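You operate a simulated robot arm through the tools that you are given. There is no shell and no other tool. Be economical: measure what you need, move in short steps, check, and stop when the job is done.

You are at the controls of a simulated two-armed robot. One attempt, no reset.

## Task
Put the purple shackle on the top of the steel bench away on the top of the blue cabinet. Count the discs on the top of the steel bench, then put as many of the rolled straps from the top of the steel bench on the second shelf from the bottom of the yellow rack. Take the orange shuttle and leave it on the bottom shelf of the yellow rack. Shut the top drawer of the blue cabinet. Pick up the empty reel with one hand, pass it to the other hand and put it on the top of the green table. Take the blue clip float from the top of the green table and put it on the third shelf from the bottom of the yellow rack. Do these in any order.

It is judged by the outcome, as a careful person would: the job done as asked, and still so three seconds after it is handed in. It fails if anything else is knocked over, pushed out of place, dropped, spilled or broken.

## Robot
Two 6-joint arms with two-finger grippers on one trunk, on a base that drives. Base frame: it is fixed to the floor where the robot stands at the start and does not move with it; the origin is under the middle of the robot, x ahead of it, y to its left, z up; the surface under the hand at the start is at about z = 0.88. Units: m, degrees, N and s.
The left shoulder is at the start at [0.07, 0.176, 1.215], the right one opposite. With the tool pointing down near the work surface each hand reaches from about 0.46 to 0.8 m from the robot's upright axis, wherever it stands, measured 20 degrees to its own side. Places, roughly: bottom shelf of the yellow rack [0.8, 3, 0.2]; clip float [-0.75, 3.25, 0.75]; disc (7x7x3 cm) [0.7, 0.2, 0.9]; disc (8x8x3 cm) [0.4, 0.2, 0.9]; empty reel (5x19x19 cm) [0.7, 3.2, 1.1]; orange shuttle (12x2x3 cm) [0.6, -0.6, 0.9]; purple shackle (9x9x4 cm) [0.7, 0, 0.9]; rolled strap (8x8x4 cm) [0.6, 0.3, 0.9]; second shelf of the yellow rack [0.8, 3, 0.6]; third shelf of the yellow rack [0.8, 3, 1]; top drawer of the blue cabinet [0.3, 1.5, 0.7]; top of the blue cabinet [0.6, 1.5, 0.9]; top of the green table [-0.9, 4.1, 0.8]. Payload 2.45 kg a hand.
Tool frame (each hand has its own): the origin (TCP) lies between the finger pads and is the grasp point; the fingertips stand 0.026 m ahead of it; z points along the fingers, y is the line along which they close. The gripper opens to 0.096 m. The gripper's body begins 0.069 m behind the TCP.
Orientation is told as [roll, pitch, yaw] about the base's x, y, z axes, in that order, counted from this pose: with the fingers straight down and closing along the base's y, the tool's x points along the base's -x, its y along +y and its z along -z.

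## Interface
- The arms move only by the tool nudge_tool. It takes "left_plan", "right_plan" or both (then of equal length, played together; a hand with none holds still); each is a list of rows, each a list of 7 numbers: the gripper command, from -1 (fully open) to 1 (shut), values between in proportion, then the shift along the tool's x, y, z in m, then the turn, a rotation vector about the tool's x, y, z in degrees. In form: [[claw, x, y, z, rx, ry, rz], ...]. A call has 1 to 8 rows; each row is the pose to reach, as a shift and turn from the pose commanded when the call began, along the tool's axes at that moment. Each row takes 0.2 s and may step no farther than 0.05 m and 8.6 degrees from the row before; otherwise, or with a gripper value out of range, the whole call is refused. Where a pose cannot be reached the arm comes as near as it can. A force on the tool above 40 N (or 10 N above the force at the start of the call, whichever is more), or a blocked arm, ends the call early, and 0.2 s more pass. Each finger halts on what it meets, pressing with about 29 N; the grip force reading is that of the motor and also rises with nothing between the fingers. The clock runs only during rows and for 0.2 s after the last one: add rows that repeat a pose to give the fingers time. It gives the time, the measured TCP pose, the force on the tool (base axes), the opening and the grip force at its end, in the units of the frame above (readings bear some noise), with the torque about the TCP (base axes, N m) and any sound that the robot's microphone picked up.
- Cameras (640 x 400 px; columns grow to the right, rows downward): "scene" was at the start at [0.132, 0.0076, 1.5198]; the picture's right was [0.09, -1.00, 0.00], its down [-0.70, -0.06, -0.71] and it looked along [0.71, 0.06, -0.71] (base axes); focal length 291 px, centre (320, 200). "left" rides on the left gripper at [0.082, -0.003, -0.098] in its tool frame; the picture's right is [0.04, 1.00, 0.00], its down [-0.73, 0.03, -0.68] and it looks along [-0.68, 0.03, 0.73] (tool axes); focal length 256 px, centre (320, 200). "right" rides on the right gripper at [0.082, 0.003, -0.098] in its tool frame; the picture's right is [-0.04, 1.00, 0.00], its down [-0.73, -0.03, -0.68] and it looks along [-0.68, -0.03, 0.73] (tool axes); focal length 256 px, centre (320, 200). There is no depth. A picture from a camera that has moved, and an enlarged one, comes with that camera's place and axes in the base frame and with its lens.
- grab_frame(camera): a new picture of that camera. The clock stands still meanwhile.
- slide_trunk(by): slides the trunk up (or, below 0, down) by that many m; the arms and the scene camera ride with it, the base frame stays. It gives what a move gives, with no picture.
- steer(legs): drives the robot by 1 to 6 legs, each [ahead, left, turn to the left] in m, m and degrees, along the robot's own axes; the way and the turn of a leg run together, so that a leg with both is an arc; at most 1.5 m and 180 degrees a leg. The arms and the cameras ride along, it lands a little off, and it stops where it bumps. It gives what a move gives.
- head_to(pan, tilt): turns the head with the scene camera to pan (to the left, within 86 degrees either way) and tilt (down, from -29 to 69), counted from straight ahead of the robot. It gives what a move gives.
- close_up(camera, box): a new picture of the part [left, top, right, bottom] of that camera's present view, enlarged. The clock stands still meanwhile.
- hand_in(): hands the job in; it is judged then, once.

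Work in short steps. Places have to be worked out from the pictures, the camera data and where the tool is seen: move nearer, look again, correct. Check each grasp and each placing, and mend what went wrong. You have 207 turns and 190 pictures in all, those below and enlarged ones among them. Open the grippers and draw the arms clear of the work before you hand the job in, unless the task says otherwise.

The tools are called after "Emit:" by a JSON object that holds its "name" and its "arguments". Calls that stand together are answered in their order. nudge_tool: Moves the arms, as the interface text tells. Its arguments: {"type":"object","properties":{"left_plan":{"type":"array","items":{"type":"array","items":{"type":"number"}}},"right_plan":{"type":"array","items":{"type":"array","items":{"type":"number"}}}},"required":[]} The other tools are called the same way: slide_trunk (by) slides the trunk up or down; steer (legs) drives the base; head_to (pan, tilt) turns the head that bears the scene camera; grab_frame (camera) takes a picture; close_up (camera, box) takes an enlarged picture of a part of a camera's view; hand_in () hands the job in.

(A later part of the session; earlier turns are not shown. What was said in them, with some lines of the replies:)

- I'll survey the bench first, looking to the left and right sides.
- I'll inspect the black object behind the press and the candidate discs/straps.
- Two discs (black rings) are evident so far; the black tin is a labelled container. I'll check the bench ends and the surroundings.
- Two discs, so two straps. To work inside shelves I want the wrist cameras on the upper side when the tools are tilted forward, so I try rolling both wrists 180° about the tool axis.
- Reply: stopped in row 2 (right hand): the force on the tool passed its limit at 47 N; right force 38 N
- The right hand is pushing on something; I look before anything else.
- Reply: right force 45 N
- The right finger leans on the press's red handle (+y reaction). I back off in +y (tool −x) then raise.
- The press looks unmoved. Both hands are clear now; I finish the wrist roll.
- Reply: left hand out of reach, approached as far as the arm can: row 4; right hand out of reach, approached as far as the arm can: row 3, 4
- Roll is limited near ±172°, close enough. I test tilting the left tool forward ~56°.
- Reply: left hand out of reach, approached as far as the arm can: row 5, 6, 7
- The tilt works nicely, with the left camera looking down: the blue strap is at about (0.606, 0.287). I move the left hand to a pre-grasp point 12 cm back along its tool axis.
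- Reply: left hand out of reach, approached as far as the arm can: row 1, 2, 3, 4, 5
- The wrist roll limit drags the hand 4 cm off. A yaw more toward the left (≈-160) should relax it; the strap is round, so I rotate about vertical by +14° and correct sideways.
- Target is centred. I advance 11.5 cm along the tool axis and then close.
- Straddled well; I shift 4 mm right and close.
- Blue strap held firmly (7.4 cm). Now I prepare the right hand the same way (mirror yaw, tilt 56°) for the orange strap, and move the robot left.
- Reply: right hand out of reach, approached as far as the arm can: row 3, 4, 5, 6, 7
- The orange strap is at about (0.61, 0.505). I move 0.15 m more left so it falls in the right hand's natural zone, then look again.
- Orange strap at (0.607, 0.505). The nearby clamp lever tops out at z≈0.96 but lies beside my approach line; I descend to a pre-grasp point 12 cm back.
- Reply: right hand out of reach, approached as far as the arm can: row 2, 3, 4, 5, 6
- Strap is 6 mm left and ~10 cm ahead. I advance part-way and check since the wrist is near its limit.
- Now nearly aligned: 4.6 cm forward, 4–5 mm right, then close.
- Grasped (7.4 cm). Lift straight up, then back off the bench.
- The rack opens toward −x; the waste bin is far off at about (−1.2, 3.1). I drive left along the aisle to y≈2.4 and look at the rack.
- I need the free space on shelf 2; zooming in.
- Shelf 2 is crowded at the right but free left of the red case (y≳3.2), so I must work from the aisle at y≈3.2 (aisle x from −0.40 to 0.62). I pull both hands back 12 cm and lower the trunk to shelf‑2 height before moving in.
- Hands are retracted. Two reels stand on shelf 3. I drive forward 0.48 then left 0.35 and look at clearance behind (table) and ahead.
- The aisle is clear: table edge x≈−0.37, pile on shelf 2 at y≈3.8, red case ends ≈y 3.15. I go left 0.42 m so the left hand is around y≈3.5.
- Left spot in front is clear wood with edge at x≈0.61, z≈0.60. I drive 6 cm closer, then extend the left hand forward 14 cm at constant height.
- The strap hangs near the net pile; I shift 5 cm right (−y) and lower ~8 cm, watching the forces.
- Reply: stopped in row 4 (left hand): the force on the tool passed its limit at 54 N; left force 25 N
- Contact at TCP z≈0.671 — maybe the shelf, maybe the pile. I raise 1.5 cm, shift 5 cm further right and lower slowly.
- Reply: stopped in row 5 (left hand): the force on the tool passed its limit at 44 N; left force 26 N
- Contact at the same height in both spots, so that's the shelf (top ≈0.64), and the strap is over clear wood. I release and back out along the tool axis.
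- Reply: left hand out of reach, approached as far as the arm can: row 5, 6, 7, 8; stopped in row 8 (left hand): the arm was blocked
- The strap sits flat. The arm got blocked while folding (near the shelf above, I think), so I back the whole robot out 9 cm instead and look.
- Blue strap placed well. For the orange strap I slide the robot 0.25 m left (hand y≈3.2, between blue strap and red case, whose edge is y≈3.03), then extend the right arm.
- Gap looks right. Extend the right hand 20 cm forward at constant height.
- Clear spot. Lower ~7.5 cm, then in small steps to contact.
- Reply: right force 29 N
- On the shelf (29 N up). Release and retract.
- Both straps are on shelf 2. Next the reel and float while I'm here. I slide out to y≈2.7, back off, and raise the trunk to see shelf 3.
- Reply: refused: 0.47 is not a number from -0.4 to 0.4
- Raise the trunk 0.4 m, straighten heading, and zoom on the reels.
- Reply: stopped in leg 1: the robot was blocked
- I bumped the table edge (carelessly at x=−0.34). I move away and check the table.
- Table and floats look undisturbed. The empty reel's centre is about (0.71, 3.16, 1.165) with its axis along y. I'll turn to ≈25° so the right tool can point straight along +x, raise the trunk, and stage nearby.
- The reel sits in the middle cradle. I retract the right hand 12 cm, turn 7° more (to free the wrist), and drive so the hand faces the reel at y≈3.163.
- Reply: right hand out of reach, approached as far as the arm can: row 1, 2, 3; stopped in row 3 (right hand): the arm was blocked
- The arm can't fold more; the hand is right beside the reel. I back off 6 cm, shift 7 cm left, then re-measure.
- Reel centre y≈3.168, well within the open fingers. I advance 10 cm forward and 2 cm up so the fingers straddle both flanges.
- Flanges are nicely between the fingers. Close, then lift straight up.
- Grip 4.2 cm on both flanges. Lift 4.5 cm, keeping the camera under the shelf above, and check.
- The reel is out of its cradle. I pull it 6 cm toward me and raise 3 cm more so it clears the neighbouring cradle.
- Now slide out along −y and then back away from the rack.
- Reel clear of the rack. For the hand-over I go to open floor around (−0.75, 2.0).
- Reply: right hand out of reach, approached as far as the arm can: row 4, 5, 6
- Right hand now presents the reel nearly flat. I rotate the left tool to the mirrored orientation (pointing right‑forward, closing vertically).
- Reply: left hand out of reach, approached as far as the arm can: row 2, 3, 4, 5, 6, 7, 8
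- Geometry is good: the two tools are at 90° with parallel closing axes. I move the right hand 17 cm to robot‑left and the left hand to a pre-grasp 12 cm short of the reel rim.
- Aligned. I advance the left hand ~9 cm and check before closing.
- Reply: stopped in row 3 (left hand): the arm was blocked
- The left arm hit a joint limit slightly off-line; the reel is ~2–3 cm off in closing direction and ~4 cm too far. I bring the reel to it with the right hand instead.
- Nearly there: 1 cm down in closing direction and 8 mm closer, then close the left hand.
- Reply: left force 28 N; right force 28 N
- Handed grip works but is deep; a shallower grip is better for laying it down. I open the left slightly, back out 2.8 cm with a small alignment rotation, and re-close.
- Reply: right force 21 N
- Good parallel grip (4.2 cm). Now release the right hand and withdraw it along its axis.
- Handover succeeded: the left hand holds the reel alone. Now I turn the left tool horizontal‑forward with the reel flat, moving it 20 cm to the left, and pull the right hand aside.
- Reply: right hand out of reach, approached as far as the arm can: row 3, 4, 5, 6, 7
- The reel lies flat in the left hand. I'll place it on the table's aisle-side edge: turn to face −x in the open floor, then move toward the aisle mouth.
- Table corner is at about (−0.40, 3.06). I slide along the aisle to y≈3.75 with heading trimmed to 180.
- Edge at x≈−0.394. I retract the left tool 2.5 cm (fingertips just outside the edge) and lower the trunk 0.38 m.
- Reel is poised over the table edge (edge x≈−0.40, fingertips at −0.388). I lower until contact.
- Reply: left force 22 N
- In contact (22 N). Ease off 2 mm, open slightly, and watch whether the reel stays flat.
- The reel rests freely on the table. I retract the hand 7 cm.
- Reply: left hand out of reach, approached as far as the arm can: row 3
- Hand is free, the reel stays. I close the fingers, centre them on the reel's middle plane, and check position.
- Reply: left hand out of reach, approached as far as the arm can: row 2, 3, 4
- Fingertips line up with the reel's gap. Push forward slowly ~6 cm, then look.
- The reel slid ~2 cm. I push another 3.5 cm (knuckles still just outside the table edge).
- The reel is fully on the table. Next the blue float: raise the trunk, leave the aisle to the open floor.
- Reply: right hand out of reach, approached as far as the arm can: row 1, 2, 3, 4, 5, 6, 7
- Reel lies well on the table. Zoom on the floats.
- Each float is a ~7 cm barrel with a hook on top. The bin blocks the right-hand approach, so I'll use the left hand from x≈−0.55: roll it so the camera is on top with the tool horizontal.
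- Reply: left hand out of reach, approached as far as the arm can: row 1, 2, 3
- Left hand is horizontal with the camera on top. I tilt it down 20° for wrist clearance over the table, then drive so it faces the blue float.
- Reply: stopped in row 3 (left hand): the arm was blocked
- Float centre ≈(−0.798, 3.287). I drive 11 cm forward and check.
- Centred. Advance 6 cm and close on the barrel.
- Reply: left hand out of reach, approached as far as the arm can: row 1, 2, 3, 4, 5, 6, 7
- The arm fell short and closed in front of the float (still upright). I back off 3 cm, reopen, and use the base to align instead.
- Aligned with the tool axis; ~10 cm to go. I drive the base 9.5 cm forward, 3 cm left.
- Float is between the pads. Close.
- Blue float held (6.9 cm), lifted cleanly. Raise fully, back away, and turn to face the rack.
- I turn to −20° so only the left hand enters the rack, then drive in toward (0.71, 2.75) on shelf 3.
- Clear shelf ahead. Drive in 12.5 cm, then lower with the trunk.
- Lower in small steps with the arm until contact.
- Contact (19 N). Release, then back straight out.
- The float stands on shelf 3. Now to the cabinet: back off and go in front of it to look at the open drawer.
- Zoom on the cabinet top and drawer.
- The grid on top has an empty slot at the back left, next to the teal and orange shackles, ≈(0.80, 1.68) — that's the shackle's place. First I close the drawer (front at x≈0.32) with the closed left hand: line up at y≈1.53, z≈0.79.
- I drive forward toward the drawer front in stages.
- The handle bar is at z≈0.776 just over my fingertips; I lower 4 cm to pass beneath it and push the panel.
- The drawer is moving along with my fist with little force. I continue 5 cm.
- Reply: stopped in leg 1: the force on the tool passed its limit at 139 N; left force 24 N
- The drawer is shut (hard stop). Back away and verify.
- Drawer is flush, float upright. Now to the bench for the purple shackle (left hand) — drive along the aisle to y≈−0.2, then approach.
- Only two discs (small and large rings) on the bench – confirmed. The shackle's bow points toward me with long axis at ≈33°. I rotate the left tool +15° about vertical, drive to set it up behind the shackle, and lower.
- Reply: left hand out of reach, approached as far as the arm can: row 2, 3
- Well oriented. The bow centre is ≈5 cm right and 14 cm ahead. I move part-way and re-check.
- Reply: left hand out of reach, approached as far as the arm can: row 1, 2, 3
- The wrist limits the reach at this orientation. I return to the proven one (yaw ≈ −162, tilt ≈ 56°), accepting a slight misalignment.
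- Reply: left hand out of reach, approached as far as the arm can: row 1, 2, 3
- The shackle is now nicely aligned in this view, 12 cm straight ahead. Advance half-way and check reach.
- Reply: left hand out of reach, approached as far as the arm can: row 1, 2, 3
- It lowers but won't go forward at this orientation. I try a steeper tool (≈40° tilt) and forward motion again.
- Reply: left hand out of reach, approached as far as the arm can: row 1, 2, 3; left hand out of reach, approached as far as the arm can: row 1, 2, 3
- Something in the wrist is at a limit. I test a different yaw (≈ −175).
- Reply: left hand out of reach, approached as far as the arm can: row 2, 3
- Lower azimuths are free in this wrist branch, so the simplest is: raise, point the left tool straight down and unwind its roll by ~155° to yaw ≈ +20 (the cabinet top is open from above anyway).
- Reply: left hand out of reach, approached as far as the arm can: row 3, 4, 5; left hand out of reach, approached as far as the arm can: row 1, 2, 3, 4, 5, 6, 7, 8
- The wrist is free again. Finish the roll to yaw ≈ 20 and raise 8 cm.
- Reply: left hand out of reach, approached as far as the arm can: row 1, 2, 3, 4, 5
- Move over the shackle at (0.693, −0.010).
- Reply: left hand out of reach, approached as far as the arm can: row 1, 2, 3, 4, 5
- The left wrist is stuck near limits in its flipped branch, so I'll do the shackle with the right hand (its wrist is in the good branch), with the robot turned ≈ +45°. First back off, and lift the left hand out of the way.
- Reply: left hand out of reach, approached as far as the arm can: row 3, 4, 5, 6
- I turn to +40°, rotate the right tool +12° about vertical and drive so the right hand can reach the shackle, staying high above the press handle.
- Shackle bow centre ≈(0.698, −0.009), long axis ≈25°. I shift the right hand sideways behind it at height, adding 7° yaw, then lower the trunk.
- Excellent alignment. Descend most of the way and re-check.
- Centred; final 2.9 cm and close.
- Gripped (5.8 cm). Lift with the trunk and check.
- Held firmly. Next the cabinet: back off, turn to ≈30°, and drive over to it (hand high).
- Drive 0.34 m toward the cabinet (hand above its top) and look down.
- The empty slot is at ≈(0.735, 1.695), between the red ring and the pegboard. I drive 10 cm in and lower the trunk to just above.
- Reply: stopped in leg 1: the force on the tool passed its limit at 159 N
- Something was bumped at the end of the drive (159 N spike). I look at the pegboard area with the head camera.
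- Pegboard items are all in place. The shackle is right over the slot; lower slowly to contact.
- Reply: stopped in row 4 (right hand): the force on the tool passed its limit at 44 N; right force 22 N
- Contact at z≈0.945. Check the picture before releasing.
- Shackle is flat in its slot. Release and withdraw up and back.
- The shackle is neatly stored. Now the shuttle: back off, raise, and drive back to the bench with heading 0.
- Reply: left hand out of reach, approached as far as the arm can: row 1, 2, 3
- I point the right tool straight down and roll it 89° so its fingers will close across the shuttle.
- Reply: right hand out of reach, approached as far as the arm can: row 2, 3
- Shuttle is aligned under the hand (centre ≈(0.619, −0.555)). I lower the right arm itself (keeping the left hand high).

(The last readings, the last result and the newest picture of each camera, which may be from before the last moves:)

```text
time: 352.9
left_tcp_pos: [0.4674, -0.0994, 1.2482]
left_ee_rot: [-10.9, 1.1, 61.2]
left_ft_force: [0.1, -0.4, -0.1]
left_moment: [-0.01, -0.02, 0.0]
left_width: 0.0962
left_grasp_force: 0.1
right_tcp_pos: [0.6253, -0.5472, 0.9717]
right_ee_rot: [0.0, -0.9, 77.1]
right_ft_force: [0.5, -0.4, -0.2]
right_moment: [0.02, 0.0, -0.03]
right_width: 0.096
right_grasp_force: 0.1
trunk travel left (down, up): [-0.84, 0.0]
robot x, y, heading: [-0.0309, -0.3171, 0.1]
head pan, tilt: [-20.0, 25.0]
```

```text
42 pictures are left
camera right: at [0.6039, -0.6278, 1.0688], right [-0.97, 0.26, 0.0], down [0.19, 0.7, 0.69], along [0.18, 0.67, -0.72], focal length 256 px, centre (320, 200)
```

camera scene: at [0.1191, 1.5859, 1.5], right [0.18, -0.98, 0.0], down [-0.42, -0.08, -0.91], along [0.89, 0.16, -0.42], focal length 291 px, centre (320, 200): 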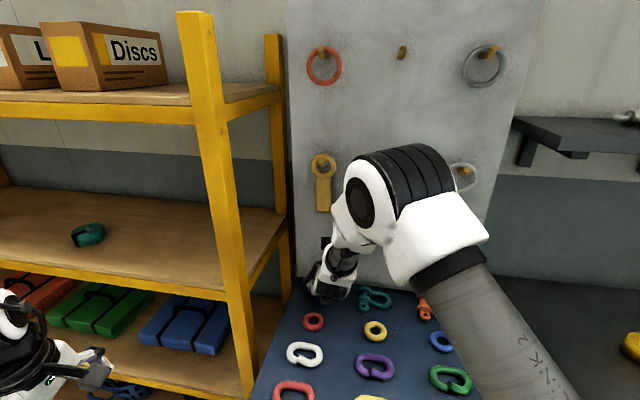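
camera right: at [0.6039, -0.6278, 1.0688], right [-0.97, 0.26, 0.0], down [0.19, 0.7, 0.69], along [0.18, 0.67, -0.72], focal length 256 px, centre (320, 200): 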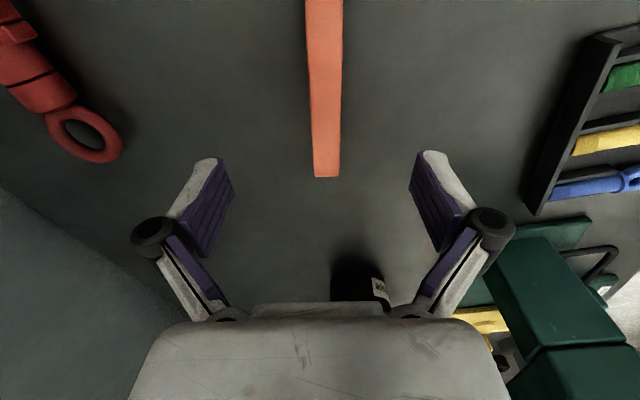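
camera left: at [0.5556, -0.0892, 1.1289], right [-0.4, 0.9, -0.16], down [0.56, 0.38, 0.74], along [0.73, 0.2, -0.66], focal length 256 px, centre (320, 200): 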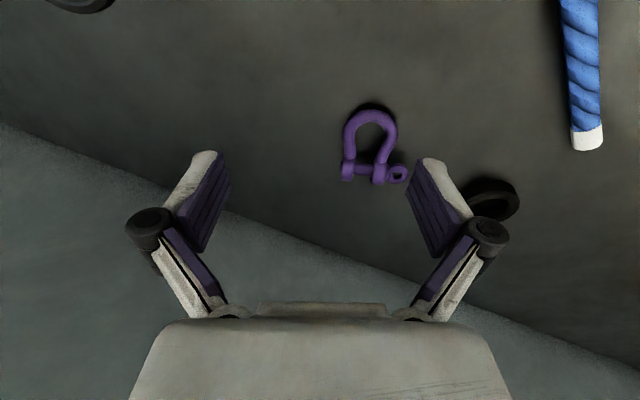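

Lower 6 cm with small corrections and close.

Emit:
{"name": "nudge_tool", "arguments": {"right_plan": [[-1, 0.003, 0.002, 0.03, 0, 0, 0], [-1, 0.006, 0.005, 0.06, 0, 0, 0], [-1, 0.006, 0.005, 0.06, 0, 0, 0], [0, 0.006, 0.005, 0.06, 0, 0, 0], [1, 0.006, 0.005, 0.06, 0, 0, 0], [1, 0.006, 0.005, 0.06, 0, 0, 0], [1, 0.006, 0.005, 0.06, 0, 0, 0]]}}

Emit:
{"name": "nudge_tool", "arguments": {"right_plan": [[1, 0, 0, -0.03, 0, 0, 0], [1, 0, 0, -0.06, 0, 0, 0]]}}

Emit:
{"name": "grab_frame", "arguments": {"camera": "right"}}

```text
time: 354.6
left_tcp_pos: [0.4665, -0.0994, 1.248]
left_ee_rot: [-11.0, 1.1, 61.2]
left_ft_force: [0.1, -0.4, 0.6]
left_moment: [-0.01, 0.06, 0.0]
left_width: 0.096
left_grasp_force: 0.0
right_tcp_pos: [0.6177, -0.5514, 0.9121]
right_ee_rot: [0.0, -1.1, 77.2]
right_ft_force: [-0.1, 0.7, 2.5]
right_moment: [-0.03, -0.02, 0.01]
right_width: 0.0188
right_grasp_force: 28.8
trunk travel left (down, up): [-0.84, 0.0]
robot x, y, heading: [-0.0325, -0.3199, -0.3]
head pan, tilt: [-20.0, 25.0]
```

```text
time: 355.1
left_tcp_pos: [0.4664, -0.1, 1.2483]
left_ee_rot: [-11.1, 1.1, 61.2]
left_ft_force: [0.4, -0.1, -0.3]
left_moment: [0.0, 0.02, -0.02]
left_width: 0.0959
left_grasp_force: 0.2
right_tcp_pos: [0.6189, -0.553, 0.9738]
right_ee_rot: [-0.2, -0.9, 77.0]
right_ft_force: [-0.9, -1.2, 0.3]
right_moment: [0.04, 0.01, 0.02]
right_width: 0.0188
right_grasp_force: 28.6
trunk travel left (down, up): [-0.84, 0.0]
robot x, y, heading: [-0.0278, -0.3212, -0.1]
head pan, tilt: [-20.0, 25.0]
```

```text
41 pictures are left
camera right: at [0.5976, -0.634, 1.0701], right [-0.97, 0.26, 0.0], down [0.19, 0.7, 0.69], along [0.18, 0.67, -0.72], focal length 256 px, centre (320, 200)
```

right: 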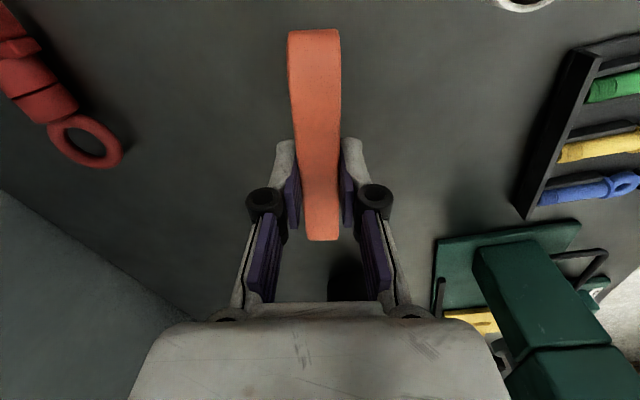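

Shuttle held. I rotate it 79° so its length lies along the tool's forward direction, and set it down at the same place to regrasp it with a tilted tool.

Emit:
{"name": "nudge_tool", "arguments": {"right_plan": [[1, 0, 0, 0, 0, 0, -8.2], [1, 0, 0, 0, 0, 0, -16.4], [1, 0, 0, 0, 0, 0, -24.6], [1, 0, 0, 0, 0, 0, -32.8], [1, 0, 0, 0, 0, 0, -41], [1, 0, 0, 0, 0, 0, -49.2], [1, 0, 0, 0, 0, 0, -57.4], [1, 0, 0, 0, 0, 0, -65.6]]}}

Emit:
{"name": "nudge_tool", "arguments": {"right_plan": [[1, 0, 0, 0.02, 0, 0, -7], [1, 0, 0, 0.04, 0, 0, -13], [1, 0, 0, 0.055, 0, 0, -13], [1, 0, 0, 0.06, 0, 0, -13], [1, 0, 0, 0.062, 0, 0, -13]]}}

```text
time: 356.9
left_tcp_pos: [0.4663, -0.0987, 1.2475]
left_ee_rot: [-10.8, 1.1, 61.2]
left_ft_force: [0.2, 0.5, -0.1]
left_moment: [0.03, 0.01, 0.0]
left_width: 0.0959
left_grasp_force: 0.1
right_tcp_pos: [0.6191, -0.5526, 0.971]
right_ee_rot: [-0.9, -0.4, 142.9]
right_ft_force: [0.6, 0.3, 0.7]
right_moment: [-0.03, 0.0, -0.02]
right_width: 0.019
right_grasp_force: 29.5
trunk travel left (down, up): [-0.84, 0.0]
robot x, y, heading: [-0.0323, -0.32, -0.1]
head pan, tilt: [-20.0, 25.0]
```

```text
time: 358.1
left_tcp_pos: [0.4637, -0.0999, 1.2493]
left_ee_rot: [-11.0, 1.1, 61.1]
left_ft_force: [0.2, -0.3, -0.9]
left_moment: [0.02, -0.01, -0.02]
left_width: 0.0958
left_grasp_force: 0.0
right_tcp_pos: [0.6188, -0.5517, 0.9115]
right_ee_rot: [-1.1, 0.2, 155.7]
right_ft_force: [0.3, -1.6, 16.1]
right_moment: [0.17, 0.6, 0.03]
right_width: 0.0191
right_grasp_force: 29.2
trunk travel left (down, up): [-0.84, 0.0]
robot x, y, heading: [-0.0285, -0.3155, -0.1]
head pan, tilt: [-20.0, 25.0]
```

Down on the bench (16 N). Release, raise, tilt the tool forward 46°, and look.

Emit:
{"name": "nudge_tool", "arguments": {"right_plan": [[0.3, 0, 0, 0, 0, 0, 0], [-0.5, 0, 0, 0, 0, 0, 0], [-1, 0, 0, 0, 0, 0, 0], [-1, 0, 0, -0.03, 0, 0, 0], [-1, 0, 0, -0.07, 0, 0, 0], [-1, 0, 0, -0.11, 0, 0, 0]]}}

Emit:
{"name": "nudge_tool", "arguments": {"right_plan": [[-1, 0.01, 0, 0, 0, 7.7, 0], [-1, 0.01, 0, 0, 0, 15.4, 0], [-1, 0.01, 0, 0, 0, 23.1, 0], [-1, 0, 0, 0, 0, 30.8, 0], [-1, 0, 0, 0, 0, 38.5, 0], [-1, 0, 0, 0, 0, 46.2, 0]]}}

Emit:
{"name": "grab_frame", "arguments": {"camera": "right"}}

```text
time: 359.6
left_tcp_pos: [0.4651, -0.1007, 1.2487]
left_ee_rot: [-11.0, 1.1, 61.1]
left_ft_force: [-0.4, 0.0, 0.6]
left_moment: [0.03, -0.03, -0.01]
left_width: 0.096
left_grasp_force: 0.0
right_tcp_pos: [0.62, -0.5524, 1.0209]
right_ee_rot: [-1.0, -0.2, 155.7]
right_ft_force: [0.1, -0.6, 0.9]
right_moment: [0.02, 0.03, -0.03]
right_width: 0.0961
right_grasp_force: 0.1
trunk travel left (down, up): [-0.84, 0.0]
robot x, y, heading: [-0.0271, -0.3217, -0.0]
head pan, tilt: [-20.0, 25.0]
```

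```text
time: 360.9
left_tcp_pos: [0.4671, -0.0999, 1.2487]
left_ee_rot: [-11.1, 1.1, 61.2]
left_ft_force: [-0.4, 0.5, 0.0]
left_moment: [-0.03, -0.01, 0.0]
left_width: 0.0959
left_grasp_force: 0.0
right_tcp_pos: [0.6199, -0.5526, 1.0196]
right_ee_rot: [-1.4, 46.1, 154.8]
right_ft_force: [-0.5, 0.5, -0.1]
right_moment: [0.02, 0.0, -0.02]
right_width: 0.096
right_grasp_force: 0.1
right hand out of reach, approached as far as the arm can: row 4, 5
trunk travel left (down, up): [-0.84, 0.0]
robot x, y, heading: [-0.0306, -0.3198, 0.0]
head pan, tilt: [-20.0, 25.0]
```

```text
40 pictures are left
camera right: at [0.6047, -0.5516, 1.1462], right [-0.43, -0.9, -0.05], down [-0.9, 0.44, -0.06], along [0.07, 0.02, -1.0], focal length 256 px, centre (320, 200)
```

right: 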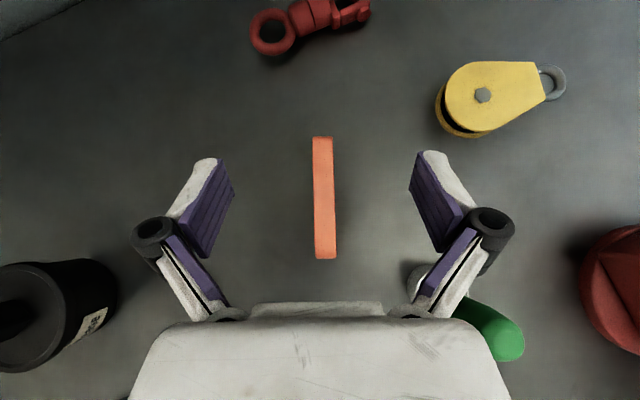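

Shuttle lies straight ahead along the tool. I narrow the fingers (the brush is near), descend vertically 11 cm and close.

Emit:
{"name": "nudge_tool", "arguments": {"right_plan": [[-0.2, -0.02, 0.001, 0.019, 0, 0, 0], [0, -0.04, 0.002, 0.038, 0, 0, 0], [0, -0.06, 0.002, 0.058, 0, 0, 0], [0, -0.078, 0.002, 0.078, 0, 0, 0], [0, -0.078, 0.002, 0.078, 0, 0, 0]]}}

Emit:
{"name": "grab_frame", "arguments": {"camera": "right"}}

```text
time: 362.1
left_tcp_pos: [0.4667, -0.0986, 1.2484]
left_ee_rot: [-11.1, 1.1, 61.1]
left_ft_force: [-0.1, 0.0, -0.2]
left_moment: [0.01, 0.02, 0.02]
left_width: 0.096
left_grasp_force: 0.1
right_tcp_pos: [0.6207, -0.5547, 0.9094]
right_ee_rot: [-1.4, 46.1, 154.6]
right_ft_force: [0.2, 0.2, 0.4]
right_moment: [-0.01, -0.02, 0.01]
right_width: 0.048
right_grasp_force: 0.1
trunk travel left (down, up): [-0.84, 0.0]
robot x, y, heading: [-0.0298, -0.3154, -0.2]
head pan, tilt: [-20.0, 25.0]
```

```text
39 pictures are left
camera right: at [0.6059, -0.5536, 1.0362], right [-0.44, -0.9, -0.05], down [-0.9, 0.44, -0.06], along [0.07, 0.02, -1.0], focal length 256 px, centre (320, 200)
```

right: 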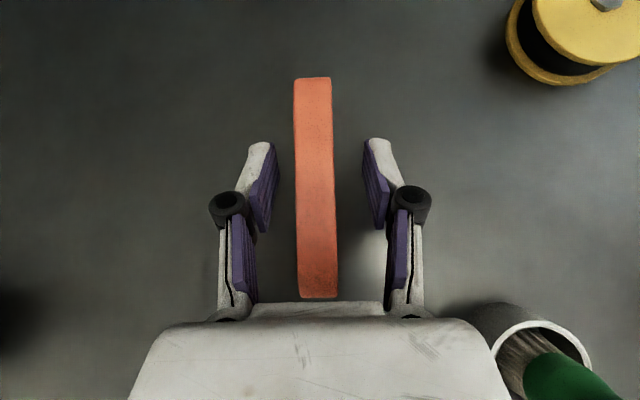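

Close and lift straight up.

Emit:
{"name": "nudge_tool", "arguments": {"right_plan": [[0.5, 0, -0.001, 0, 0, 0, 0], [1, 0, -0.001, 0, 0, 0, 0], [1, 0, -0.001, 0, 0, 0, 0], [1, 0.03, 0, -0.03, 0, 0, 0], [1, 0.06, 0, -0.06, 0, 0, 0], [1, 0.09, 0, -0.09, 0, 0, 0], [1, 0.12, 0, -0.12, 0, 0, 0]]}}

Emit:
{"name": "grab_frame", "arguments": {"camera": "right"}}

```text
time: 363.8
left_tcp_pos: [0.4652, -0.0988, 1.2488]
left_ee_rot: [-11.0, 1.2, 61.2]
left_ft_force: [0.0, 0.3, 0.2]
left_moment: [0.01, -0.01, 0.01]
left_width: 0.0963
left_grasp_force: 0.1
right_tcp_pos: [0.6137, -0.5549, 1.08]
right_ee_rot: [-1.5, 46.2, 154.6]
right_ft_force: [0.2, 0.2, -1.5]
right_moment: [0.01, 0.0, 0.0]
right_width: 0.0186
right_grasp_force: 29.0
trunk travel left (down, up): [-0.84, 0.0]
robot x, y, heading: [-0.0302, -0.3218, -0.1]
head pan, tilt: [-20.0, 25.0]
```

```text
38 pictures are left
camera right: at [0.5988, -0.5538, 1.207], right [-0.44, -0.9, -0.05], down [-0.9, 0.44, -0.06], along [0.07, 0.02, -1.0], focal length 256 px, centre (320, 200)
```

right: 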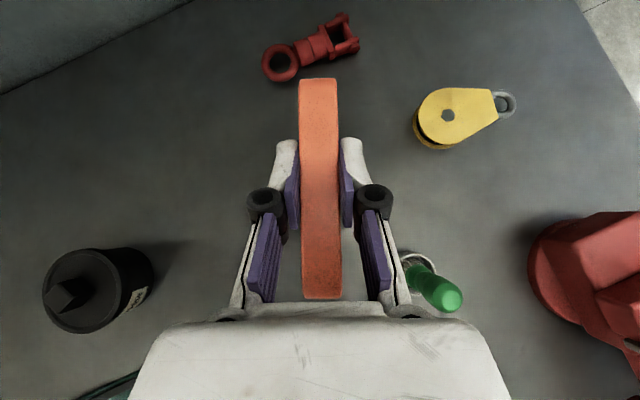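

Shuttle held at the right tilt. Back away and drive to the rack's lower shelf between the baskets (y≈2.67).

Emit:
{"name": "steer", "arguments": {"legs": [[-0.42, 0, 0], [0, 1.5, 0], [0, 1.45, 0], [0, 0, 20]]}}

Emit:
{"name": "slide_trunk", "arguments": {"by": -0.4}}

Emit:
{"name": "head_to", "arguments": {"pan": -10, "tilt": 35}}

Emit:
{"name": "grab_frame", "arguments": {"camera": "scene"}}

```text
time: 381.1
left_tcp_pos: [-0.0731, 2.9736, 1.2489]
left_ee_rot: [-10.9, 1.1, 82.3]
left_ft_force: [0.1, -0.7, 0.0]
left_moment: [0.0, 0.01, 0.01]
left_width: 0.0961
left_grasp_force: 0.1
right_tcp_pos: [0.2305, 2.6035, 1.0781]
right_ee_rot: [-1.5, 46.2, 175.7]
right_ft_force: [-0.8, -0.2, -0.7]
right_moment: [0.05, 0.0, 0.02]
right_width: 0.019
right_grasp_force: 29.2
trunk travel left (down, up): [-0.84, 0.0]
robot x, y, heading: [-0.4585, 2.5879, 21.0]
head pan, tilt: [-20.0, 25.0]
```

```text
time: 384.9
left_tcp_pos: [-0.0729, 2.9741, 0.8484]
left_ee_rot: [-10.9, 1.1, 82.3]
left_ft_force: [0.0, 0.2, 0.0]
left_moment: [0.02, 0.01, -0.01]
left_width: 0.0961
left_grasp_force: 0.0
right_tcp_pos: [0.2293, 2.604, 0.6793]
right_ee_rot: [-1.4, 46.1, 175.8]
right_ft_force: [-0.9, -0.4, -0.3]
right_moment: [-0.01, -0.01, 0.04]
right_width: 0.0187
right_grasp_force: 28.7
trunk travel left (down, up): [-0.44, 0.4]
robot x, y, heading: [-0.4529, 2.5892, 21.1]
head pan, tilt: [-20.0, 25.0]
```

```text
time: 385.6
left_tcp_pos: [-0.0744, 2.9743, 0.8492]
left_ee_rot: [-10.9, 1.1, 82.3]
left_ft_force: [0.2, 0.1, 0.5]
left_moment: [0.02, 0.01, 0.02]
left_width: 0.096
left_grasp_force: 0.0
right_tcp_pos: [0.2302, 2.6033, 0.6786]
right_ee_rot: [-1.4, 46.1, 175.8]
right_ft_force: [0.8, 0.5, 0.0]
right_moment: [-0.02, 0.01, 0.0]
right_width: 0.019
right_grasp_force: 29.1
trunk travel left (down, up): [-0.44, 0.4]
robot x, y, heading: [-0.4568, 2.5893, 21.0]
head pan, tilt: [-10.0, 35.0]
```

```text
37 pictures are left
camera scene: at [-0.3235, 2.6259, 1.2745], right [0.19, -0.98, 0.0], down [-0.56, -0.11, -0.82], along [0.8, 0.16, -0.57], focal length 291 px, centre (320, 200)
```

scene: 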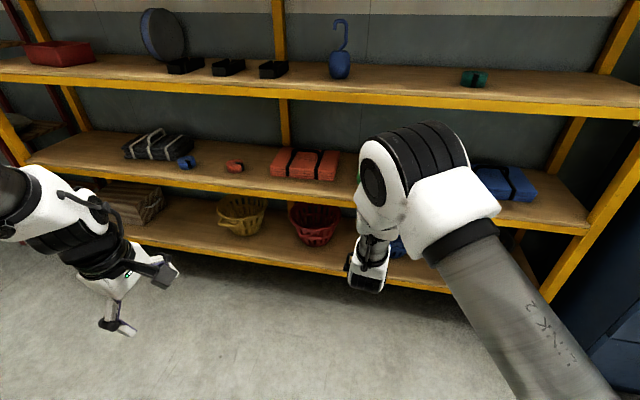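

The gap between the red and blue baskets (y≈2.56–2.75) is free. Lower further and drive in with the hand just above the bottom shelf.

Emit:
{"name": "slide_trunk", "arguments": {"by": -0.33}}

Emit:
{"name": "steer", "arguments": {"legs": [[0.31, -0.06, 0]]}}

Emit:
{"name": "grab_frame", "arguments": {"camera": "right"}}

Emit:
{"name": "grab_frame", "arguments": {"camera": "scene"}}

```text
time: 388.9
left_tcp_pos: [-0.0719, 2.9729, 0.5184]
left_ee_rot: [-10.9, 1.2, 82.2]
left_ft_force: [0.0, 0.0, 0.3]
left_moment: [0.02, 0.01, 0.0]
left_width: 0.0961
left_grasp_force: 0.2
right_tcp_pos: [0.229, 2.6039, 0.3492]
right_ee_rot: [-1.3, 46.1, 175.8]
right_ft_force: [-0.1, -0.6, -0.6]
right_moment: [-0.02, -0.02, -0.02]
right_width: 0.019
right_grasp_force: 28.9
trunk travel left (down, up): [-0.11, 0.73]
robot x, y, heading: [-0.4611, 2.5926, 21.4]
head pan, tilt: [-10.0, 35.0]
```

```text
time: 391.0
left_tcp_pos: [0.2396, 3.0325, 0.5182]
left_ee_rot: [-10.9, 1.1, 82.5]
left_ft_force: [-0.3, 0.3, -0.8]
left_moment: [0.0, -0.04, -0.02]
left_width: 0.0961
left_grasp_force: 0.1
right_tcp_pos: [0.5441, 2.6626, 0.3488]
right_ee_rot: [-1.4, 46.2, 176.0]
right_ft_force: [-0.6, -0.1, 0.0]
right_moment: [0.0, 0.01, 0.02]
right_width: 0.019
right_grasp_force: 29.0
trunk travel left (down, up): [-0.11, 0.73]
robot x, y, heading: [-0.1464, 2.648, 21.3]
head pan, tilt: [-10.0, 35.0]
```

```text
36 pictures are left
camera right: at [0.5291, 2.6568, 0.4756], right [-0.08, -1.0, -0.05], down [-0.99, 0.08, -0.06], along [0.06, 0.04, -1.0], focal length 256 px, centre (320, 200)
```

right: 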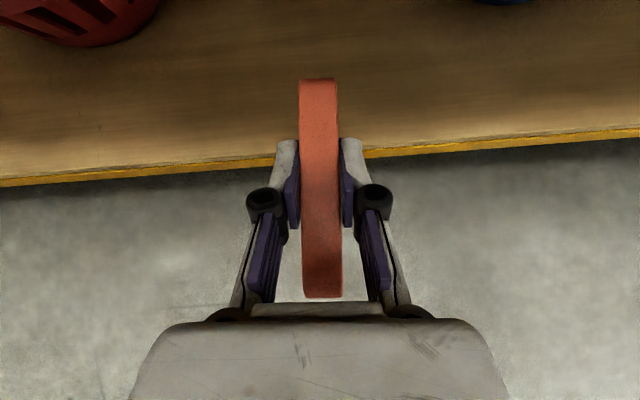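

```text
35 pictures are left
camera scene: at [-0.0101, 2.6828, 0.9444], right [0.2, -0.98, 0.0], down [-0.56, -0.11, -0.82], along [0.8, 0.16, -0.57], focal length 291 px, centre (320, 200)
```

scene: 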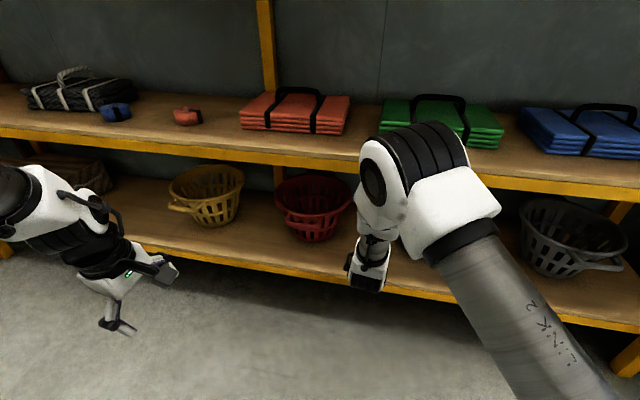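

Clear shelf between the baskets. Drive in 12.5 cm more.

Emit:
{"name": "steer", "arguments": {"legs": [[0.115, -0.055, 0]]}}

Emit:
{"name": "slide_trunk", "arguments": {"by": -0.055}}

Emit:
{"name": "grab_frame", "arguments": {"camera": "right"}}

```text
time: 392.3
left_tcp_pos: [0.3636, 3.023, 0.5181]
left_ee_rot: [-10.8, 1.1, 82.5]
left_ft_force: [0.6, 0.1, 0.2]
left_moment: [0.02, -0.04, -0.03]
left_width: 0.096
left_grasp_force: 0.1
right_tcp_pos: [0.6673, 2.6541, 0.3485]
right_ee_rot: [-1.4, 46.1, 176.1]
right_ft_force: [-0.7, 0.3, -0.6]
right_moment: [-0.01, -0.03, 0.01]
right_width: 0.0189
right_grasp_force: 29.2
trunk travel left (down, up): [-0.11, 0.73]
robot x, y, heading: [-0.0143, 2.6386, 21.2]
head pan, tilt: [-10.0, 35.0]
```

```text
time: 393.2
left_tcp_pos: [0.3632, 3.0222, 0.4638]
left_ee_rot: [-11.0, 1.1, 82.5]
left_ft_force: [0.0, 1.0, 0.2]
left_moment: [0.02, 0.0, -0.02]
left_width: 0.0957
left_grasp_force: 0.1
right_tcp_pos: [0.6683, 2.6533, 0.294]
right_ee_rot: [-1.4, 46.0, 176.1]
right_ft_force: [0.7, 0.6, 0.4]
right_moment: [0.01, -0.01, -0.01]
right_width: 0.0187
right_grasp_force: 28.9
trunk travel left (down, up): [-0.055, 0.785]
robot x, y, heading: [-0.0148, 2.6382, 21.2]
head pan, tilt: [-10.0, 35.0]
```

```text
34 pictures are left
camera right: at [0.6537, 2.6482, 0.4208], right [-0.08, -1.0, -0.05], down [-1.0, 0.08, -0.06], along [0.06, 0.04, -1.0], focal length 256 px, centre (320, 200)
```

right: 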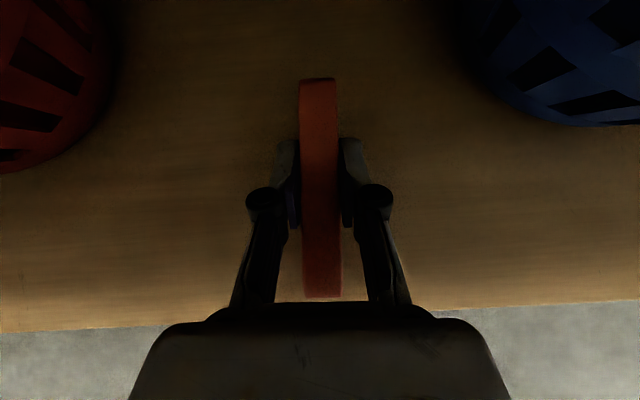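

Move 3 cm deeper, then lower in small steps to contact.

Emit:
{"name": "nudge_tool", "arguments": {"right_plan": [[1, 0.021, 0, 0.0216, 0, 0, 0], [1, 0.0138, 0, 0.0286, 0, 0, 0], [1, 0.0102, 0, 0.032, 0, 0, 0], [1, 0.0073, 0, 0.0348, 0, 0, 0], [1, 0.0045, 0, 0.0376, 0, 0, 0], [1, 0.0023, 0, 0.0397, 0, 0, 0], [1, 0.0, 0, 0.0418, 0, 0, 0]]}}

```text
time: 394.6
left_tcp_pos: [0.3625, 3.023, 0.465]
left_ee_rot: [-11.1, 1.0, 82.5]
left_ft_force: [0.3, 0.1, 0.9]
left_moment: [0.03, 0.01, 0.04]
left_width: 0.0959
left_grasp_force: 0.1
right_tcp_pos: [0.7013, 2.654, 0.2775]
right_ee_rot: [-1.8, 47.1, 175.7]
right_ft_force: [-5.6, -1.3, 24.6]
right_moment: [-0.35, 0.46, -0.09]
right_width: 0.0191
right_grasp_force: 29.0
trunk travel left (down, up): [-0.055, 0.785]
robot x, y, heading: [-0.0184, 2.6391, 21.5]
head pan, tilt: [-10.0, 35.0]
stopped in row 6 (right hand): the force on the tool passed its limit at 44 N (the readings are from after the stop); the commanded pose is now the measured one
```

On the shelf. Ease, open, retreat along the tool axis.

Emit:
{"name": "nudge_tool", "arguments": {"right_plan": [[1, 0.002, 0, -0.002, 0, 0, 0], [0.4, 0.002, 0, -0.002, 0, 0, 0], [0, 0.002, 0, -0.002, 0, 0, 0], [-0.1, 0.002, 0, -0.002, 0, 0, 0], [-0.1, 0.01, 0, -0.03, 0, 0, 0], [-0.1, 0.01, 0, -0.06, 0, 0, 0]]}}

Emit:
{"name": "steer", "arguments": {"legs": [[-0.12, 0.045, 0]]}}

Emit:
{"name": "grab_frame", "arguments": {"camera": "right"}}

Emit:
{"name": "grab_frame", "arguments": {"camera": "scene"}}

```text
time: 396.0
left_tcp_pos: [0.3627, 3.0227, 0.4638]
left_ee_rot: [-10.9, 1.1, 82.5]
left_ft_force: [-0.3, 0.0, 0.6]
left_moment: [-0.02, -0.01, 0.01]
left_width: 0.0959
left_grasp_force: 0.2
right_tcp_pos: [0.6618, 2.6545, 0.3208]
right_ee_rot: [-1.7, 46.4, 175.8]
right_ft_force: [0.4, 0.0, -1.4]
right_moment: [-0.01, 0.0, 0.01]
right_width: 0.0528
right_grasp_force: 0.2
trunk travel left (down, up): [-0.055, 0.785]
robot x, y, heading: [-0.0192, 2.6369, 21.5]
head pan, tilt: [-10.0, 35.0]
```

```text
time: 397.3
left_tcp_pos: [0.2377, 3.0226, 0.4635]
left_ee_rot: [-10.8, 1.1, 82.6]
left_ft_force: [0.0, -0.1, 0.3]
left_moment: [0.02, 0.04, -0.01]
left_width: 0.0958
left_grasp_force: 0.1
right_tcp_pos: [0.5367, 2.655, 0.3203]
right_ee_rot: [-1.6, 46.6, 175.9]
right_ft_force: [-0.4, 0.1, 0.5]
right_moment: [-0.01, -0.01, -0.01]
right_width: 0.0527
right_grasp_force: 0.1
trunk travel left (down, up): [-0.055, 0.785]
robot x, y, heading: [-0.1455, 2.6367, 21.6]
head pan, tilt: [-10.0, 35.0]
```

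```text
33 pictures are left
camera right: at [0.5212, 2.6489, 0.4484], right [-0.08, -1.0, -0.05], down [-0.99, 0.08, -0.07], along [0.07, 0.04, -1.0], focal length 256 px, centre (320, 200)
```

right: 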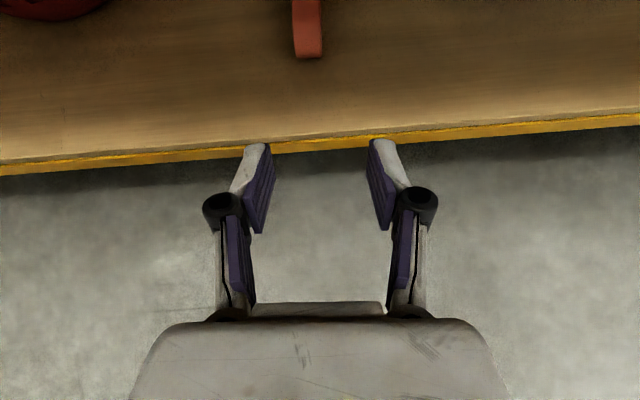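

```text
32 pictures are left
camera scene: at [-0.0122, 2.6725, 0.8895], right [0.2, -0.98, 0.0], down [-0.56, -0.11, -0.82], along [0.8, 0.16, -0.57], focal length 291 px, centre (320, 200)
```

scene: 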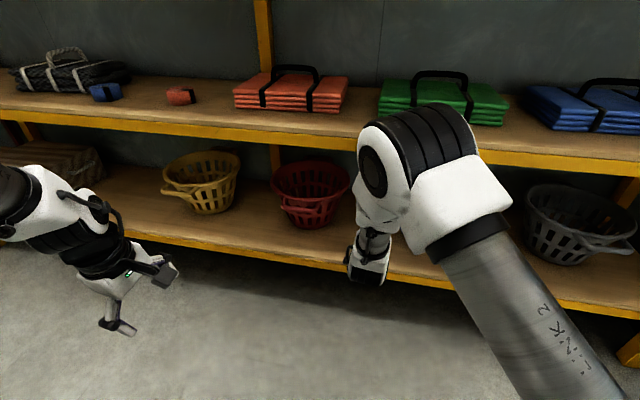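

Shuttle is on the bottom shelf. Back away, raise, open the grippers and do a final inspection.

Emit:
{"name": "steer", "arguments": {"legs": [[-0.3, 0.0, 0]]}}

Emit:
{"name": "slide_trunk", "arguments": {"by": 0.4}}

Emit:
{"name": "slide_trunk", "arguments": {"by": 0.38}}

Emit:
{"name": "nudge_tool", "arguments": {"right_plan": [[-1, 0, 0, 0, 0, 0, 0], [-1, 0, 0, 0, 0, 0, 0]]}}

Emit:
{"name": "steer", "arguments": {"legs": [[-0.3, -0.5, 0], [0, 0, 20]]}}

Emit:
{"name": "head_to", "arguments": {"pan": 0, "tilt": 30}}

Emit:
{"name": "grab_frame", "arguments": {"camera": "scene"}}

Emit:
{"name": "head_to", "arguments": {"pan": 60, "tilt": 30}}

Emit:
{"name": "grab_frame", "arguments": {"camera": "scene"}}

Emit:
{"name": "head_to", "arguments": {"pan": -55, "tilt": 30}}

Emit:
{"name": "grab_frame", "arguments": {"camera": "scene"}}

```text
time: 399.3
left_tcp_pos: [-0.0366, 2.9157, 0.4642]
left_ee_rot: [-10.8, 1.1, 82.6]
left_ft_force: [-0.8, -0.6, -1.1]
left_moment: [0.03, 0.05, -0.03]
left_width: 0.0959
left_grasp_force: 0.0
right_tcp_pos: [0.2633, 2.5468, 0.3215]
right_ee_rot: [-1.6, 46.6, 175.9]
right_ft_force: [0.9, -0.1, 0.3]
right_moment: [-0.01, 0.01, 0.03]
right_width: 0.0529
right_grasp_force: 0.1
trunk travel left (down, up): [-0.055, 0.785]
robot x, y, heading: [-0.4226, 2.5281, 21.4]
head pan, tilt: [-10.0, 35.0]
```

```text
time: 403.1
left_tcp_pos: [-0.0362, 2.9151, 0.8636]
left_ee_rot: [-10.9, 1.1, 82.6]
left_ft_force: [0.0, 0.5, -0.4]
left_moment: [-0.04, -0.02, 0.02]
left_width: 0.0959
left_grasp_force: 0.1
right_tcp_pos: [0.264, 2.548, 0.7209]
right_ee_rot: [-1.6, 46.6, 175.9]
right_ft_force: [0.1, -0.8, -0.2]
right_moment: [-0.01, 0.02, -0.03]
right_width: 0.0527
right_grasp_force: 0.0
trunk travel left (down, up): [-0.455, 0.385]
robot x, y, heading: [-0.4194, 2.5285, 21.4]
head pan, tilt: [-10.0, 35.0]
```

```text
time: 406.8
left_tcp_pos: [-0.0366, 2.9149, 1.2436]
left_ee_rot: [-10.8, 1.1, 82.6]
left_ft_force: [0.8, 0.6, -0.5]
left_moment: [-0.03, -0.01, -0.01]
left_width: 0.0959
left_grasp_force: 0.2
right_tcp_pos: [0.2632, 2.5473, 1.1012]
right_ee_rot: [-1.6, 46.6, 175.9]
right_ft_force: [0.5, 0.8, 0.1]
right_moment: [-0.02, 0.0, 0.0]
right_width: 0.0529
right_grasp_force: 0.1
trunk travel left (down, up): [-0.835, 0.005]
robot x, y, heading: [-0.4176, 2.5319, 21.5]
head pan, tilt: [-10.0, 35.0]
```

```text
time: 407.4
left_tcp_pos: [-0.0371, 2.9145, 1.2432]
left_ee_rot: [-10.9, 1.1, 82.6]
left_ft_force: [0.3, 0.3, -0.4]
left_moment: [0.0, -0.02, 0.0]
left_width: 0.0958
left_grasp_force: 0.1
right_tcp_pos: [0.263, 2.5469, 1.101]
right_ee_rot: [-1.6, 46.6, 175.9]
right_ft_force: [0.0, -0.1, 0.1]
right_moment: [-0.02, 0.0, -0.04]
right_width: 0.0961
right_grasp_force: 0.0
trunk travel left (down, up): [-0.835, 0.005]
robot x, y, heading: [-0.4205, 2.5293, 21.5]
head pan, tilt: [-10.0, 35.0]
```

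```text
time: 411.8
left_tcp_pos: [-0.2989, 2.4489, 1.2441]
left_ee_rot: [-11.0, 1.2, 102.7]
left_ft_force: [-0.4, 0.1, 0.2]
left_moment: [0.0, 0.01, -0.01]
left_width: 0.096
left_grasp_force: 0.0
right_tcp_pos: [0.1104, 2.2088, 1.1023]
right_ee_rot: [-1.7, 46.6, -163.9]
right_ft_force: [0.1, 0.7, -0.7]
right_moment: [0.01, 0.0, -0.01]
right_width: 0.0958
right_grasp_force: 0.0
trunk travel left (down, up): [-0.835, 0.005]
robot x, y, heading: [-0.5218, 1.9555, 41.6]
head pan, tilt: [-10.0, 35.0]
```

```text
time: 412.5
left_tcp_pos: [-0.2995, 2.4499, 1.2441]
left_ee_rot: [-10.9, 1.1, 102.7]
left_ft_force: [0.0, -0.3, -0.1]
left_moment: [0.03, 0.0, 0.02]
left_width: 0.0959
left_grasp_force: 0.1
right_tcp_pos: [0.1092, 2.2071, 1.1012]
right_ee_rot: [-1.6, 46.5, -163.9]
right_ft_force: [0.0, -0.5, 0.3]
right_moment: [0.0, 0.01, 0.01]
right_width: 0.0961
right_grasp_force: 0.0
trunk travel left (down, up): [-0.835, 0.005]
robot x, y, heading: [-0.5259, 1.9568, 41.6]
head pan, tilt: [0.0, 30.0]
```

```text
31 pictures are left
camera scene: at [-0.4196, 2.0499, 1.6772], right [0.66, -0.75, 0.0], down [-0.37, -0.33, -0.87], along [0.65, 0.57, -0.5], focal length 291 px, centre (320, 200)
```

scene: 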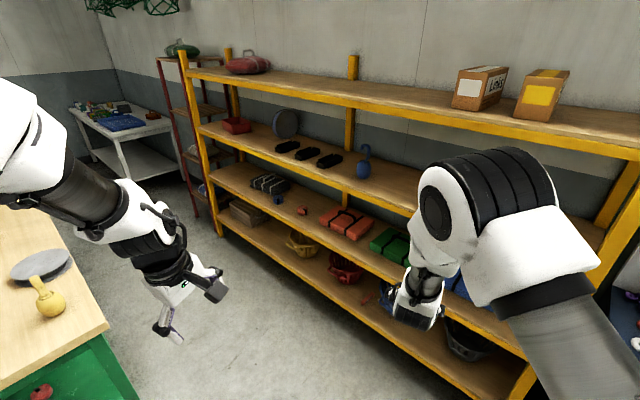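

```text
time: 413.8
left_tcp_pos: [-0.3003, 2.4501, 1.2439]
left_ee_rot: [-11.0, 1.1, 102.8]
left_ft_force: [0.6, 0.5, -0.1]
left_moment: [-0.01, 0.03, -0.03]
left_width: 0.0959
left_grasp_force: 0.0
right_tcp_pos: [0.1085, 2.2089, 1.101]
right_ee_rot: [-1.7, 46.6, -163.9]
right_ft_force: [0.1, 0.0, 0.5]
right_moment: [-0.01, -0.01, 0.02]
right_width: 0.0962
right_grasp_force: 0.0
trunk travel left (down, up): [-0.835, 0.005]
robot x, y, heading: [-0.5247, 1.9572, 41.8]
head pan, tilt: [60.0, 30.0]
```

```text
30 pictures are left
camera scene: at [-0.5053, 2.0783, 1.6772], right [0.98, 0.2, 0.0], down [0.1, -0.49, -0.87], along [-0.17, 0.85, -0.5], focal length 291 px, centre (320, 200)
```

scene: 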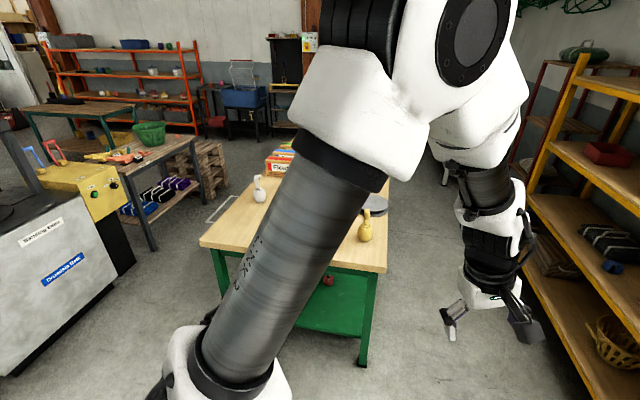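

```text
time: 415.8
left_tcp_pos: [-0.2989, 2.45, 1.2436]
left_ee_rot: [-10.9, 1.2, 102.8]
left_ft_force: [-1.1, 0.3, 0.1]
left_moment: [0.02, -0.03, 0.05]
left_width: 0.0959
left_grasp_force: 0.0
right_tcp_pos: [0.1084, 2.2085, 1.1004]
right_ee_rot: [-1.6, 46.6, -164.0]
right_ft_force: [-0.4, -0.8, -0.3]
right_moment: [-0.02, 0.01, -0.04]
right_width: 0.0958
right_grasp_force: 0.0
trunk travel left (down, up): [-0.835, 0.005]
robot x, y, heading: [-0.5246, 1.955, 41.7]
head pan, tilt: [-55.0, 30.0]
```

```text
29 pictures are left
camera scene: at [-0.3991, 1.9687, 1.6772], right [-0.23, -0.97, 0.0], down [-0.49, 0.12, -0.87], along [0.84, -0.2, -0.5], focal length 291 px, centre (320, 200)
```

scene: 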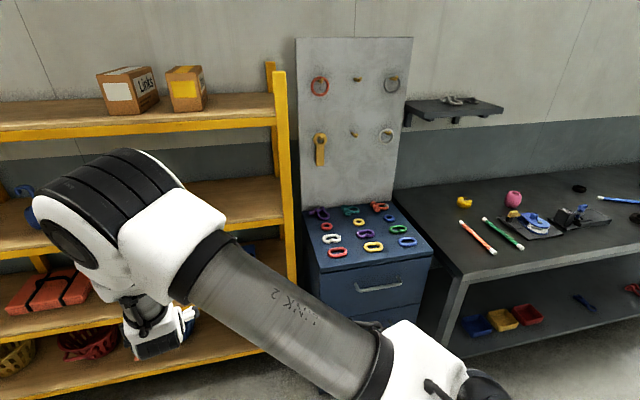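

All goals are visibly done, both grippers are empty and the arms are clear. I hand in the job.

Emit:
{"name": "hand_in", "arguments": {}}

```text
The job is handed in.
```

I finished all six parts of the task and handed the job in; the last pictures show everything in place.

- **Shackle:** the purple shackle is in the empty slot on top of the blue cabinet.
- **Straps:** I counted two discs on the bench, so the blue and orange straps are on the second shelf of the rack.
- **Shuttle:** the orange shuttle is on the bottom shelf of the rack, between two baskets.
- **Drawer:** the top drawer of the blue cabinet is shut.
- **Reel:** the reel went from the right hand to the left and lies flat on the green table.
- **Float:** the blue clip float stands on the third shelf of the rack.

I bumped things several times on the way: the press handle on the bench, the green table's edge, and the pegboard area above the cabinet. I also nudged the blue float about 2 cm before gripping it, and closing the drawer ended in a hard stop. In the pictures taken afterwards, nothing I bumped looked moved or knocked over.
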